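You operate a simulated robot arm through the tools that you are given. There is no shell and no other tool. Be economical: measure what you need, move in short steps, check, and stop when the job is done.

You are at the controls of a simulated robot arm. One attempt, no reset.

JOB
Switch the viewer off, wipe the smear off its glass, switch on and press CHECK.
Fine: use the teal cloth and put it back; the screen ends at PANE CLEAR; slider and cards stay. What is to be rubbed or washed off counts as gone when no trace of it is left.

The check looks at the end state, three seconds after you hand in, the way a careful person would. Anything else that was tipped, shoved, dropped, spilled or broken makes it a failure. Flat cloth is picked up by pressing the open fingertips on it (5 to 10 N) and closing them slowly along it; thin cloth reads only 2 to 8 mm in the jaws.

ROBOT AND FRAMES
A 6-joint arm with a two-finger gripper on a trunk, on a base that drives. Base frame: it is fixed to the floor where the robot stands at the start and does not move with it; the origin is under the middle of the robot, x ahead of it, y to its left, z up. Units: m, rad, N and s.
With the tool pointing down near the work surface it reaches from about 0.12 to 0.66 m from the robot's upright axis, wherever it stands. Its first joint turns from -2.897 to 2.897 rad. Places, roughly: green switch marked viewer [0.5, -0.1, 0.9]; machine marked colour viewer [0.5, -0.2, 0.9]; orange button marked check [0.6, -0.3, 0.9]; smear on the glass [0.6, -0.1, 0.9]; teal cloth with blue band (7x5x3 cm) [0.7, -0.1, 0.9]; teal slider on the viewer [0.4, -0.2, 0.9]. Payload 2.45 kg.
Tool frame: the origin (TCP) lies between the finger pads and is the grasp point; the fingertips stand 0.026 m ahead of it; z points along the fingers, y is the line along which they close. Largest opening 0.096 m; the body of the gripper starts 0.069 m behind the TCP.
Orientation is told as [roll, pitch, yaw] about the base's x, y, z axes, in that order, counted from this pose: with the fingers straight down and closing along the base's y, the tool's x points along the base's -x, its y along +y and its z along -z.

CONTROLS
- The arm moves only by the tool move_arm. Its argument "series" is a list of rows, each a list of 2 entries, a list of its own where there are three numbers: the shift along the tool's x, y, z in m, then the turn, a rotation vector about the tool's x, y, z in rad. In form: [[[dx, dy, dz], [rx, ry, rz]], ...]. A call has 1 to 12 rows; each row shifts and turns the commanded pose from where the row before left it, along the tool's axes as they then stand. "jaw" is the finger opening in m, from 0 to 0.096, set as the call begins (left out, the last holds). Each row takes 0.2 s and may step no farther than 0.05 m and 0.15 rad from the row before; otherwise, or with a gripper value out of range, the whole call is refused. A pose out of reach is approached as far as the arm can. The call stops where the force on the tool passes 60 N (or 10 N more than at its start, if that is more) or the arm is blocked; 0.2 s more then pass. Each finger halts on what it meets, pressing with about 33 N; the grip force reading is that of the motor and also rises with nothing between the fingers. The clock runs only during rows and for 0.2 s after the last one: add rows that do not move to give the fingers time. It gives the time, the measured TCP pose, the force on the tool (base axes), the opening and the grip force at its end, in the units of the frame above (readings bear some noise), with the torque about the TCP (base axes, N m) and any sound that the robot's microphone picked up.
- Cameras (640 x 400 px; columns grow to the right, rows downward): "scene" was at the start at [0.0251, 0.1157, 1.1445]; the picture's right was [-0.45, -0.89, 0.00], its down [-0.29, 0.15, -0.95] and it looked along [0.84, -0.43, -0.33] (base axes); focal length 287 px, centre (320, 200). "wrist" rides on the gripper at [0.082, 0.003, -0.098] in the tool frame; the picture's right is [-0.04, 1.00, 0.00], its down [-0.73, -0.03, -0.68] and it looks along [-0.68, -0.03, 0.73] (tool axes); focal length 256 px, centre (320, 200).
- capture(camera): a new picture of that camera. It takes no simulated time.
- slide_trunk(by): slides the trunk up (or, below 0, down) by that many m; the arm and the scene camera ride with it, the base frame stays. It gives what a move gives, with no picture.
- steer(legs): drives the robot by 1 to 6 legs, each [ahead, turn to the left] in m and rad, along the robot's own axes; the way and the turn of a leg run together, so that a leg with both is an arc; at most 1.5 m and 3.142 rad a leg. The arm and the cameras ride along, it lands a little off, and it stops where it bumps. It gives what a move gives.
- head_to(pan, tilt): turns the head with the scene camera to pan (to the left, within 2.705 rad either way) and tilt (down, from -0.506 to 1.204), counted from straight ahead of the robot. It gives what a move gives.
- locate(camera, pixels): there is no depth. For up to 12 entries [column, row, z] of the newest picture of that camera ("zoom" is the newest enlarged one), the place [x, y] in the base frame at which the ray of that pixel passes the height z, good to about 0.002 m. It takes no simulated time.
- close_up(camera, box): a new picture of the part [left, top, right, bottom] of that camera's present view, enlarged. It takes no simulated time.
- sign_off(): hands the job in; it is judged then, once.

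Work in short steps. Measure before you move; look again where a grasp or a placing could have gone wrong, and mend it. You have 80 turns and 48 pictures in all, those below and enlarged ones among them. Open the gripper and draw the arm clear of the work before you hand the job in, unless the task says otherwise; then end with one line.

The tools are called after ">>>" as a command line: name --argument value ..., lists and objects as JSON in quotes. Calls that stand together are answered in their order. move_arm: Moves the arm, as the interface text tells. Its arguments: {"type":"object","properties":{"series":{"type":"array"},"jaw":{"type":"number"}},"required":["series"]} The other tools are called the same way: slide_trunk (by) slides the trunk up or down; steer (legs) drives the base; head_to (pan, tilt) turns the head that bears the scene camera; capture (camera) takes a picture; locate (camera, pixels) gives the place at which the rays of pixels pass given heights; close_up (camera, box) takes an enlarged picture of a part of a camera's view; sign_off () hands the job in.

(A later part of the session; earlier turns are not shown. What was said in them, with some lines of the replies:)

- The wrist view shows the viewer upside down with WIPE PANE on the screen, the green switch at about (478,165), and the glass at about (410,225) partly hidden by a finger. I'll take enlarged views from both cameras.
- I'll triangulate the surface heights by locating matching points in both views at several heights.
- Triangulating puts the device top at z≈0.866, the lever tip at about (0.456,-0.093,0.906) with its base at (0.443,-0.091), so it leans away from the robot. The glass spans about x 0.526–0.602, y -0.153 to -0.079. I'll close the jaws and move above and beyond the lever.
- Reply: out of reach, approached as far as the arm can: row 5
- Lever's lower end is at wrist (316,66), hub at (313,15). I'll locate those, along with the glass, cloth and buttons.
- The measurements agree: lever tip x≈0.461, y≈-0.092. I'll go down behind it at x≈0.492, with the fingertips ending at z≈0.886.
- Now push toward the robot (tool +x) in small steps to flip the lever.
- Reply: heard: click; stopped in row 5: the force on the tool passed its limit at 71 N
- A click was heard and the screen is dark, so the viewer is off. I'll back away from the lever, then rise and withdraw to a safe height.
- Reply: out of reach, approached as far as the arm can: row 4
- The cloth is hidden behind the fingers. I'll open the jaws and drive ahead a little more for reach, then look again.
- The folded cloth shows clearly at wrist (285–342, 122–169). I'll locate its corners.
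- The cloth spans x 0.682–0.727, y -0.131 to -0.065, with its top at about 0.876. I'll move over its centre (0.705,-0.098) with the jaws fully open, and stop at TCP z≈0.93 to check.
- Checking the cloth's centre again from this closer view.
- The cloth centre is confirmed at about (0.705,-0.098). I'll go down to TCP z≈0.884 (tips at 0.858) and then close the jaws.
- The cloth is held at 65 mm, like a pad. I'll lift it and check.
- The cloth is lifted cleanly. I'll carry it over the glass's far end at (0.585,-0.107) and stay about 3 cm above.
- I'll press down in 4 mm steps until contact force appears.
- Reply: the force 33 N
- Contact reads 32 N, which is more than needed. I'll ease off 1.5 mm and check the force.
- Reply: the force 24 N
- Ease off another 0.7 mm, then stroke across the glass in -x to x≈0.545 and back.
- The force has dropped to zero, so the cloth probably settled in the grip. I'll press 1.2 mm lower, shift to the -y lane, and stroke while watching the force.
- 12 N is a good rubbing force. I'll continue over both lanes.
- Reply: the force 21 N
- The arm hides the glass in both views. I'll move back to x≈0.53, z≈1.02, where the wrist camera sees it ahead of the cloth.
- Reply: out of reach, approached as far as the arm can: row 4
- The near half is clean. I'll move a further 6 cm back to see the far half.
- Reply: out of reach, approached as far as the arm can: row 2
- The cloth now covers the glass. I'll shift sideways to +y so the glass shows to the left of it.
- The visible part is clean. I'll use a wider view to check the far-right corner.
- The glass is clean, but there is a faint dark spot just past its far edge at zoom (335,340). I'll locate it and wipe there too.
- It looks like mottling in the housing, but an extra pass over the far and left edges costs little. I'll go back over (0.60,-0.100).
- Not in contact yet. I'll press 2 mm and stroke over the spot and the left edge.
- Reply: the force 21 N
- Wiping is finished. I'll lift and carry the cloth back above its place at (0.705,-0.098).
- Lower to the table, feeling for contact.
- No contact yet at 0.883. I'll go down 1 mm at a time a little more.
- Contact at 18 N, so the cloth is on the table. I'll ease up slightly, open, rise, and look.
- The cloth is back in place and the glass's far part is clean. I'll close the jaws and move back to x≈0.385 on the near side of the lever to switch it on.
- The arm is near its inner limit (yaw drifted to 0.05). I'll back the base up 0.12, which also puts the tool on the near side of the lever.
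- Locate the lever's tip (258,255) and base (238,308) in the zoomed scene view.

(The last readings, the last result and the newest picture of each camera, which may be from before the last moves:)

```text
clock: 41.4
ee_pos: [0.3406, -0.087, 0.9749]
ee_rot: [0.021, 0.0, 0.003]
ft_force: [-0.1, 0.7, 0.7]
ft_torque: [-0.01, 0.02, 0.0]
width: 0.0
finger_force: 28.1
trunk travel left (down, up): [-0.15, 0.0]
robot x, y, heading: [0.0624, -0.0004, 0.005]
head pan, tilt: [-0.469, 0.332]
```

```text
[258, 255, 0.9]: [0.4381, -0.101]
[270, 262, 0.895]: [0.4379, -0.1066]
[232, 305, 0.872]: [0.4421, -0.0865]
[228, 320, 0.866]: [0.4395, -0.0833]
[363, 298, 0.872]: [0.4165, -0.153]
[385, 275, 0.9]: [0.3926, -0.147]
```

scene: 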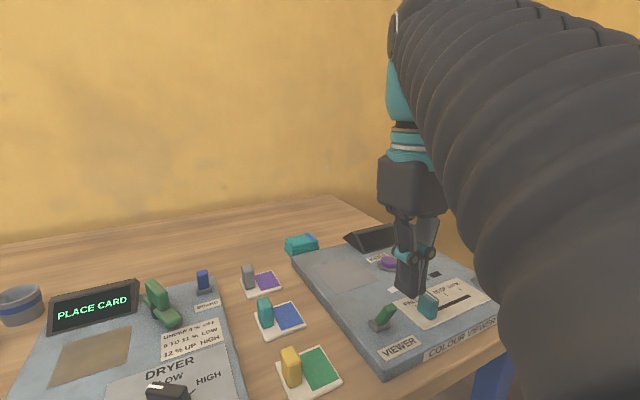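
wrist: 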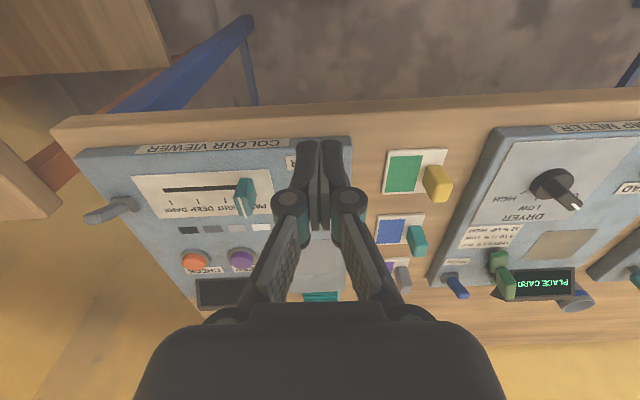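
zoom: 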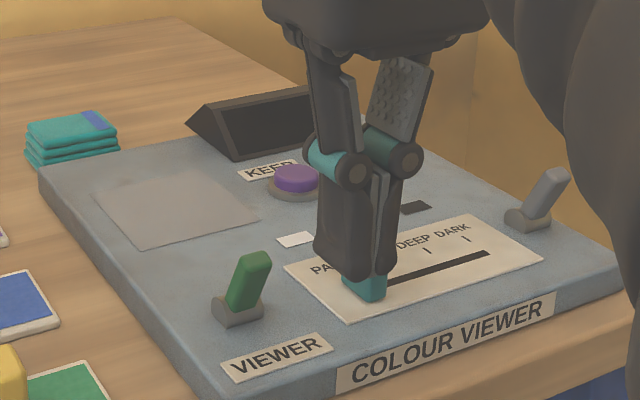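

The lever's tip is now at x≈0.43, leaning toward the robot. I'll go to (0.392,-0.092), descend to TCP z 0.911, then push away.

>>> move_arm --series '[[[-0.025, -0.002, 0], [0.02, 0, 0]], [[-0.024, -0.002, 0], [0, 0, 0]], [[0, 0, 0.03], [0, 0, 0]], [[0, 0, 0.033], [0, 0, 0]], [[0, 0, 0], [0, 0, 0]]]'

```text
clock: 42.6
ee_pos: [0.3904, -0.0927, 0.9104]
ee_rot: [0.001, -0.001, 0.0]
ft_force: [0.2, 0.1, -0.1]
ft_torque: [0.0, 0.01, 0.04]
width: 0.0
finger_force: 28.7
trunk travel left (down, up): [-0.15, 0.0]
robot x, y, heading: [0.0574, -0.0025, 0.003]
head pan, tilt: [-0.469, 0.332]
```

>>> move_arm --series '[[[-0.01, 0, 0], [0, 0, 0]], [[-0.01, 0, 0], [0, 0, 0]], [[-0.01, 0, 0], [0, 0, 0]], [[-0.008, 0, 0], [0, 0, 0]], [[-0.005, 0, 0], [0, 0, 0]]]'

>>> close_up --camera "scene" --box '[260, 160, 460, 305]'

```text
clock: 43.8
ee_pos: [0.4332, -0.0931, 0.9113]
ee_rot: [0.001, -0.001, 0.002]
ft_force: [-0.1, 0.2, -0.9]
ft_torque: [-0.01, -0.01, 0.03]
width: 0.0
finger_force: 28.3
trunk travel left (down, up): [-0.15, 0.0]
robot x, y, heading: [0.0623, -0.0006, 0.004]
head pan, tilt: [-0.469, 0.332]
heard: click
```

```text
2.76 times, centred on (360, 232) of scene
```

zoom: 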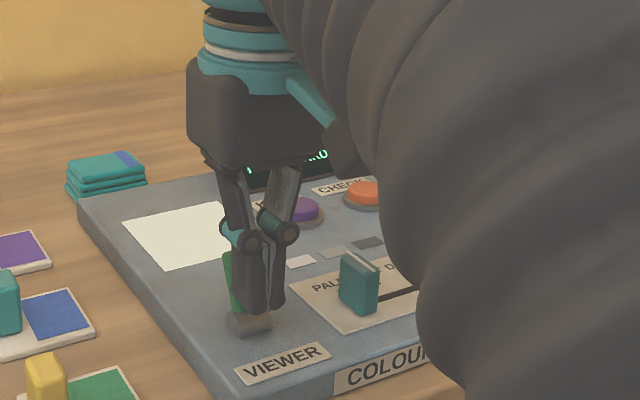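

It clicked, the screen is lit and the glass glows clean. I'll back off, rise, and move near CHECK.

>>> move_arm --series '[[[0.02, 0, 0], [0, 0, 0]], [[0, 0, -0.04], [0, 0, 0]], [[0, 0, -0.025], [0, 0, 0]], [[-0.02, -0.04, 0], [0, 0, 0]], [[-0.02, -0.04, 0], [0, 0, 0]], [[-0.02, -0.04, 0], [0, 0, 0]], [[-0.02, -0.035, 0], [0, 0, 0]], [[0, 0, 0], [0, 0, 0]]]'

>>> capture --camera "wrist"

>>> capture --camera "scene"

```text
clock: 45.6
ee_pos: [0.4926, -0.2468, 0.9752]
ee_rot: [0.003, 0.0, 0.002]
ft_force: [1.0, -0.6, -0.6]
ft_torque: [0.01, -0.02, 0.0]
width: 0.0
finger_force: 29.4
trunk travel left (down, up): [-0.15, 0.0]
robot x, y, heading: [0.0585, -0.0005, -0.0]
head pan, tilt: [-0.469, 0.332]
```

```text
15 pictures are left
```

wrist: 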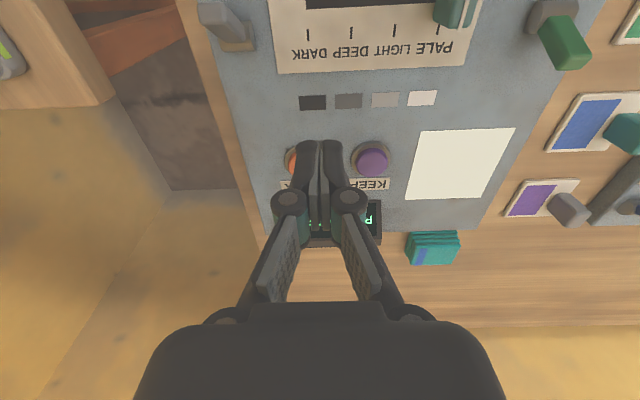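

```text
14 pictures are left
```

scene: 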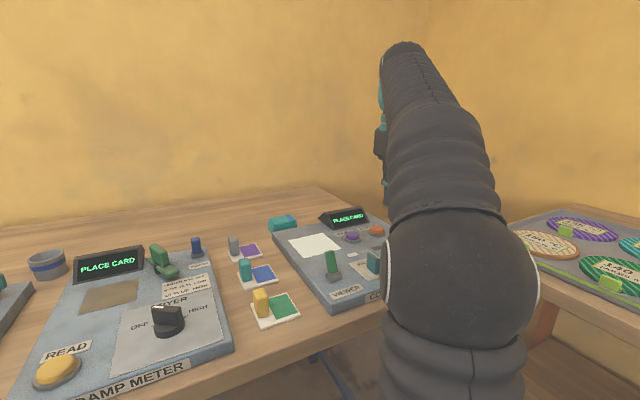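

The glass is lit with no trace of smear; the screen reads PLACE CARD. I'll locate CHECK and KEEP from both views.

>>> locate --camera "scene" --pixels '[[377, 230, 0.88], [352, 234, 0.88]]'

>>> locate --camera "wrist" --pixels '[[372, 160, 0.88], [290, 160, 0.88], [297, 160, 0.88]]'

>>> close_up --camera "scene" --box '[260, 190, 400, 280]'

```text
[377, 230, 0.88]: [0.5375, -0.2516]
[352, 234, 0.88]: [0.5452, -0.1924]
```

```text
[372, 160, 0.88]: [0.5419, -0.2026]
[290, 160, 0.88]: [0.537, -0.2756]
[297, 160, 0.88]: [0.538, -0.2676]
```

```text
4.44 times, centred on (330, 235) of scene
```

zoom: 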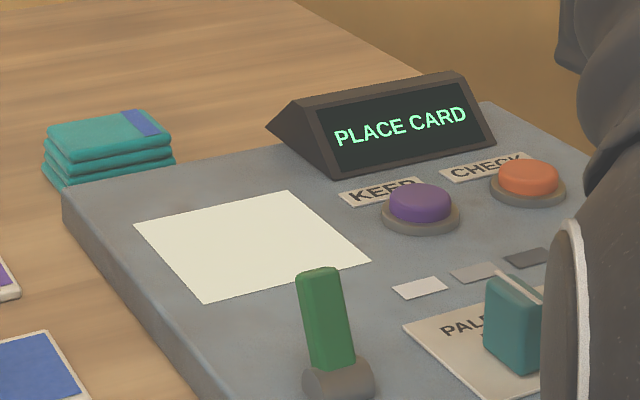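

CHECK is at about (0.539,-0.256). I'll move above it and come down to TCP z≈0.93, then press slowly.

>>> move_arm --series '[[[-0.046, -0.009, 0], [0, 0, 0]], [[0, 0, 0.03], [0, 0, 0]], [[0, 0, 0.015], [0, 0, 0]], [[0, 0, 0], [0, 0, 0]]]'

>>> close_up --camera "wrist" --box '[200, 40, 440, 190]'

>>> close_up --camera "scene" --box '[300, 180, 440, 270]'

```text
clock: 46.6
ee_pos: [0.5389, -0.2552, 0.9303]
ee_rot: [0.001, 0.001, 0.002]
ft_force: [-1.1, 1.1, -0.4]
ft_torque: [0.02, 0.03, -0.04]
width: 0.0003
finger_force: 28.6
trunk travel left (down, up): [-0.15, 0.0]
robot x, y, heading: [0.0631, -0.0004, 0.008]
head pan, tilt: [-0.469, 0.332]
```

```text
2.67 times, centred on (320, 115) of wrist
```

zoom: 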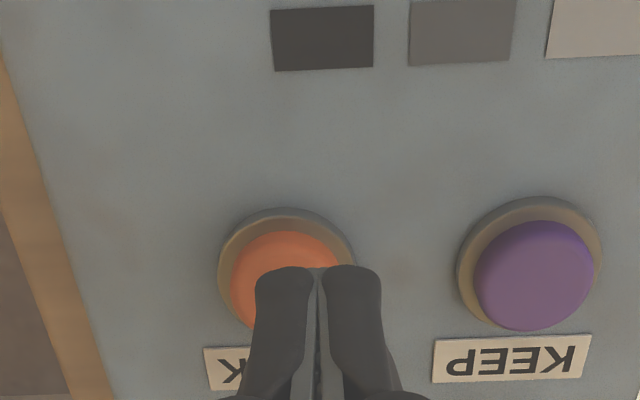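

```text
4.44 times, centred on (370, 225) of scene
```

zoom: 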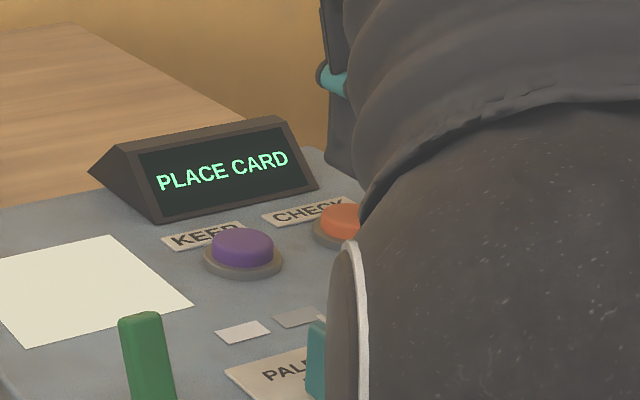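

The button's centre (wrist ≈(307,145)) appears slightly to the -y side of the fingers. I'll locate it.

>>> capture --camera "wrist"

>>> locate --camera "wrist" --pixels '[[307, 145, 0.88], [400, 143, 0.88], [283, 143, 0.87], [333, 143, 0.87]]'

```text
10 pictures are left
```

wrist: 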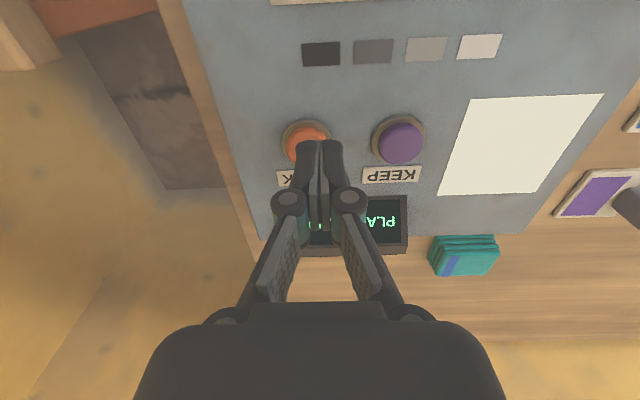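

```text
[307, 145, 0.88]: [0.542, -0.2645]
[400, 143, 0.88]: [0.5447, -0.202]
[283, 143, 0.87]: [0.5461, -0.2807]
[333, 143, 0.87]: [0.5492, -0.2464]
```

Shift to (0.542,-0.263), then press down in small steps.

>>> move_arm --series '[[[-0.003, -0.0075, 0], [0, 0, 0]], [[0, 0, 0.01], [0, 0, 0]], [[0, 0, 0.005], [0, 0, 0]], [[0, 0, 0.003], [0, 0, 0]], [[0, 0, 0.003], [0, 0, 0]]]'

```text
clock: 47.8
ee_pos: [0.5418, -0.2627, 0.9101]
ee_rot: [0.0, -0.001, 0.001]
ft_force: [0.2, 0.1, -0.1]
ft_torque: [0.0, -0.03, 0.03]
width: 0.0
finger_force: 28.7
trunk travel left (down, up): [-0.15, 0.0]
robot x, y, heading: [0.0616, 0.0012, 0.001]
head pan, tilt: [-0.469, 0.332]
```

>>> move_arm --series '[[[0, 0, 0.002], [0, 0, 0]], [[0, 0, 0.002], [0, 0, 0]], [[0, 0, 0.002], [0, 0, 0]]]'

```text
clock: 48.6
ee_pos: [0.5425, -0.263, 0.903]
ee_rot: [0.002, 0.0, 0.002]
ft_force: [-0.1, 0.1, 1.1]
ft_torque: [0.0, 0.0, 0.0]
width: 0.0002
finger_force: 28.3
trunk travel left (down, up): [-0.15, 0.0]
robot x, y, heading: [0.0599, -0.002, -0.0]
head pan, tilt: [-0.469, 0.332]
```

>>> move_arm --series '[[[0, 0, 0.002], [0, 0, 0]], [[0, 0, 0.002], [0, 0, 0]]]'

```text
clock: 49.2
ee_pos: [0.5422, -0.2631, 0.8995]
ee_rot: [0.001, 0.0, 0.001]
ft_force: [0.2, -0.7, 1.0]
ft_torque: [-0.01, -0.05, 0.01]
width: 0.0061
finger_force: 28.8
trunk travel left (down, up): [-0.15, 0.0]
robot x, y, heading: [0.0619, -0.0003, -0.0]
head pan, tilt: [-0.469, 0.332]
```

Still only slight force; width 6 mm suggests the fingertips are touching. Press on a little more.

>>> move_arm --series '[[[0, 0, 0.002], [0, 0, 0]], [[0, 0, 0.0015], [0, 0, 0]]]'

>>> close_up --camera "scene" --box '[300, 180, 440, 270]'

```text
clock: 49.8
ee_pos: [0.5418, -0.2633, 0.897]
ee_rot: [0.001, -0.001, 0.002]
ft_force: [2.0, 0.3, 1.6]
ft_torque: [-0.01, -0.06, 0.0]
width: 0.0059
finger_force: 28.7
trunk travel left (down, up): [-0.15, 0.0]
robot x, y, heading: [0.0604, 0.0029, -0.001]
head pan, tilt: [-0.469, 0.332]
heard: click
```

```text
4.44 times, centred on (370, 225) of scene
```

zoom: 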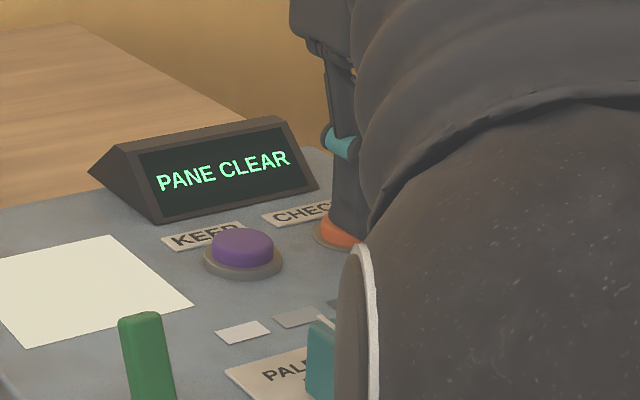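

It clicked and the screen shows PANE CLEAR. I'll rise straight up, draw back, open the gripper, and take a final look.

>>> move_arm --series '[[[0, 0, -0.03], [0, 0, 0]], [[0, 0, -0.04], [0, 0, 0]], [[0, 0, -0.02], [0, 0, 0]], [[0.04, 0, 0], [0, 0, 0]], [[0.04, 0, 0], [0, 0, 0]], [[0.04, 0, 0], [0, 0, 0]]]'

>>> move_arm --series '[[[0, 0, 0], [0, 0, 0]], [[0, 0, 0], [0, 0, 0]], [[0, 0, 0], [0, 0, 0]]]' --jaw 0.096

>>> capture --camera "wrist"

>>> close_up --camera "scene" --box '[220, 180, 420, 305]'

```text
clock: 51.2
ee_pos: [0.4186, -0.262, 0.9774]
ee_rot: [0.002, 0.0, 0.002]
ft_force: [0.4, -0.2, -0.3]
ft_torque: [0.05, 0.03, 0.02]
width: 0.0
finger_force: 28.8
out of reach, approached as far as the arm can: row 3
trunk travel left (down, up): [-0.15, 0.0]
robot x, y, heading: [0.06, -0.0006, 0.004]
head pan, tilt: [-0.469, 0.332]
```

```text
clock: 52.0
ee_pos: [0.4194, -0.2625, 0.9789]
ee_rot: [0.003, 0.001, 0.003]
ft_force: [0.8, -0.8, 0.1]
ft_torque: [-0.04, 0.01, -0.02]
width: 0.0961
finger_force: 0.0
trunk travel left (down, up): [-0.15, 0.0]
robot x, y, heading: [0.0615, -0.002, 0.006]
head pan, tilt: [-0.469, 0.332]
```

```text
8 pictures are left
```

wrist: 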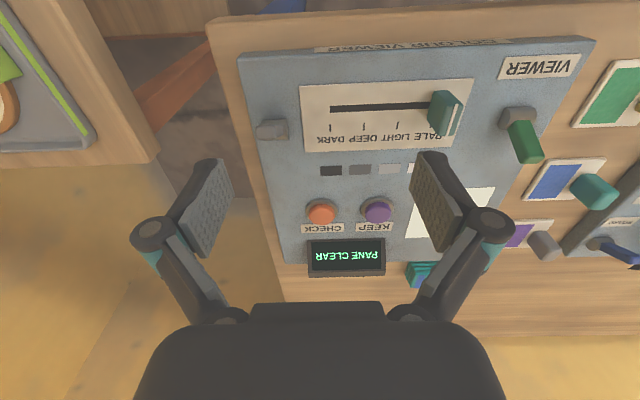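

```text
3.20 times, centred on (320, 242) of scene
```

zoom: 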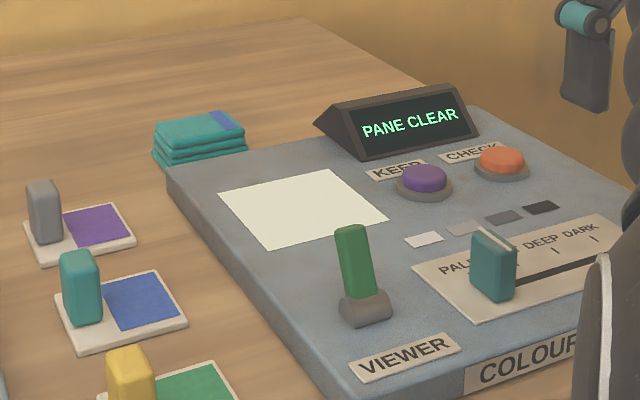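

Everything is in place: screen PANE CLEAR, clean glass, cloth back, slider and cards untouched. I'll drive back a little to draw the arm clear, then hand in.

>>> steer --legs '[[-0.12, 0]]'

>>> sign_off

```text
clock: 53.3
ee_pos: [0.3012, -0.2621, 0.9791]
ee_rot: [0.003, -0.001, 0.002]
ft_force: [-0.3, 0.2, 0.0]
ft_torque: [0.01, -0.01, -0.01]
width: 0.0961
finger_force: 0.1
trunk travel left (down, up): [-0.15, 0.0]
robot x, y, heading: [-0.0573, 0.0029, 0.002]
head pan, tilt: [-0.469, 0.332]
```

```text
The job is handed in.
```

The job is handed in: the viewer was switched off, its glass wiped with the teal cloth until no smear showed, and it was switched back on; CHECK gave PANE CLEAR, the cloth is back in its place, and the slider and cards were not moved.
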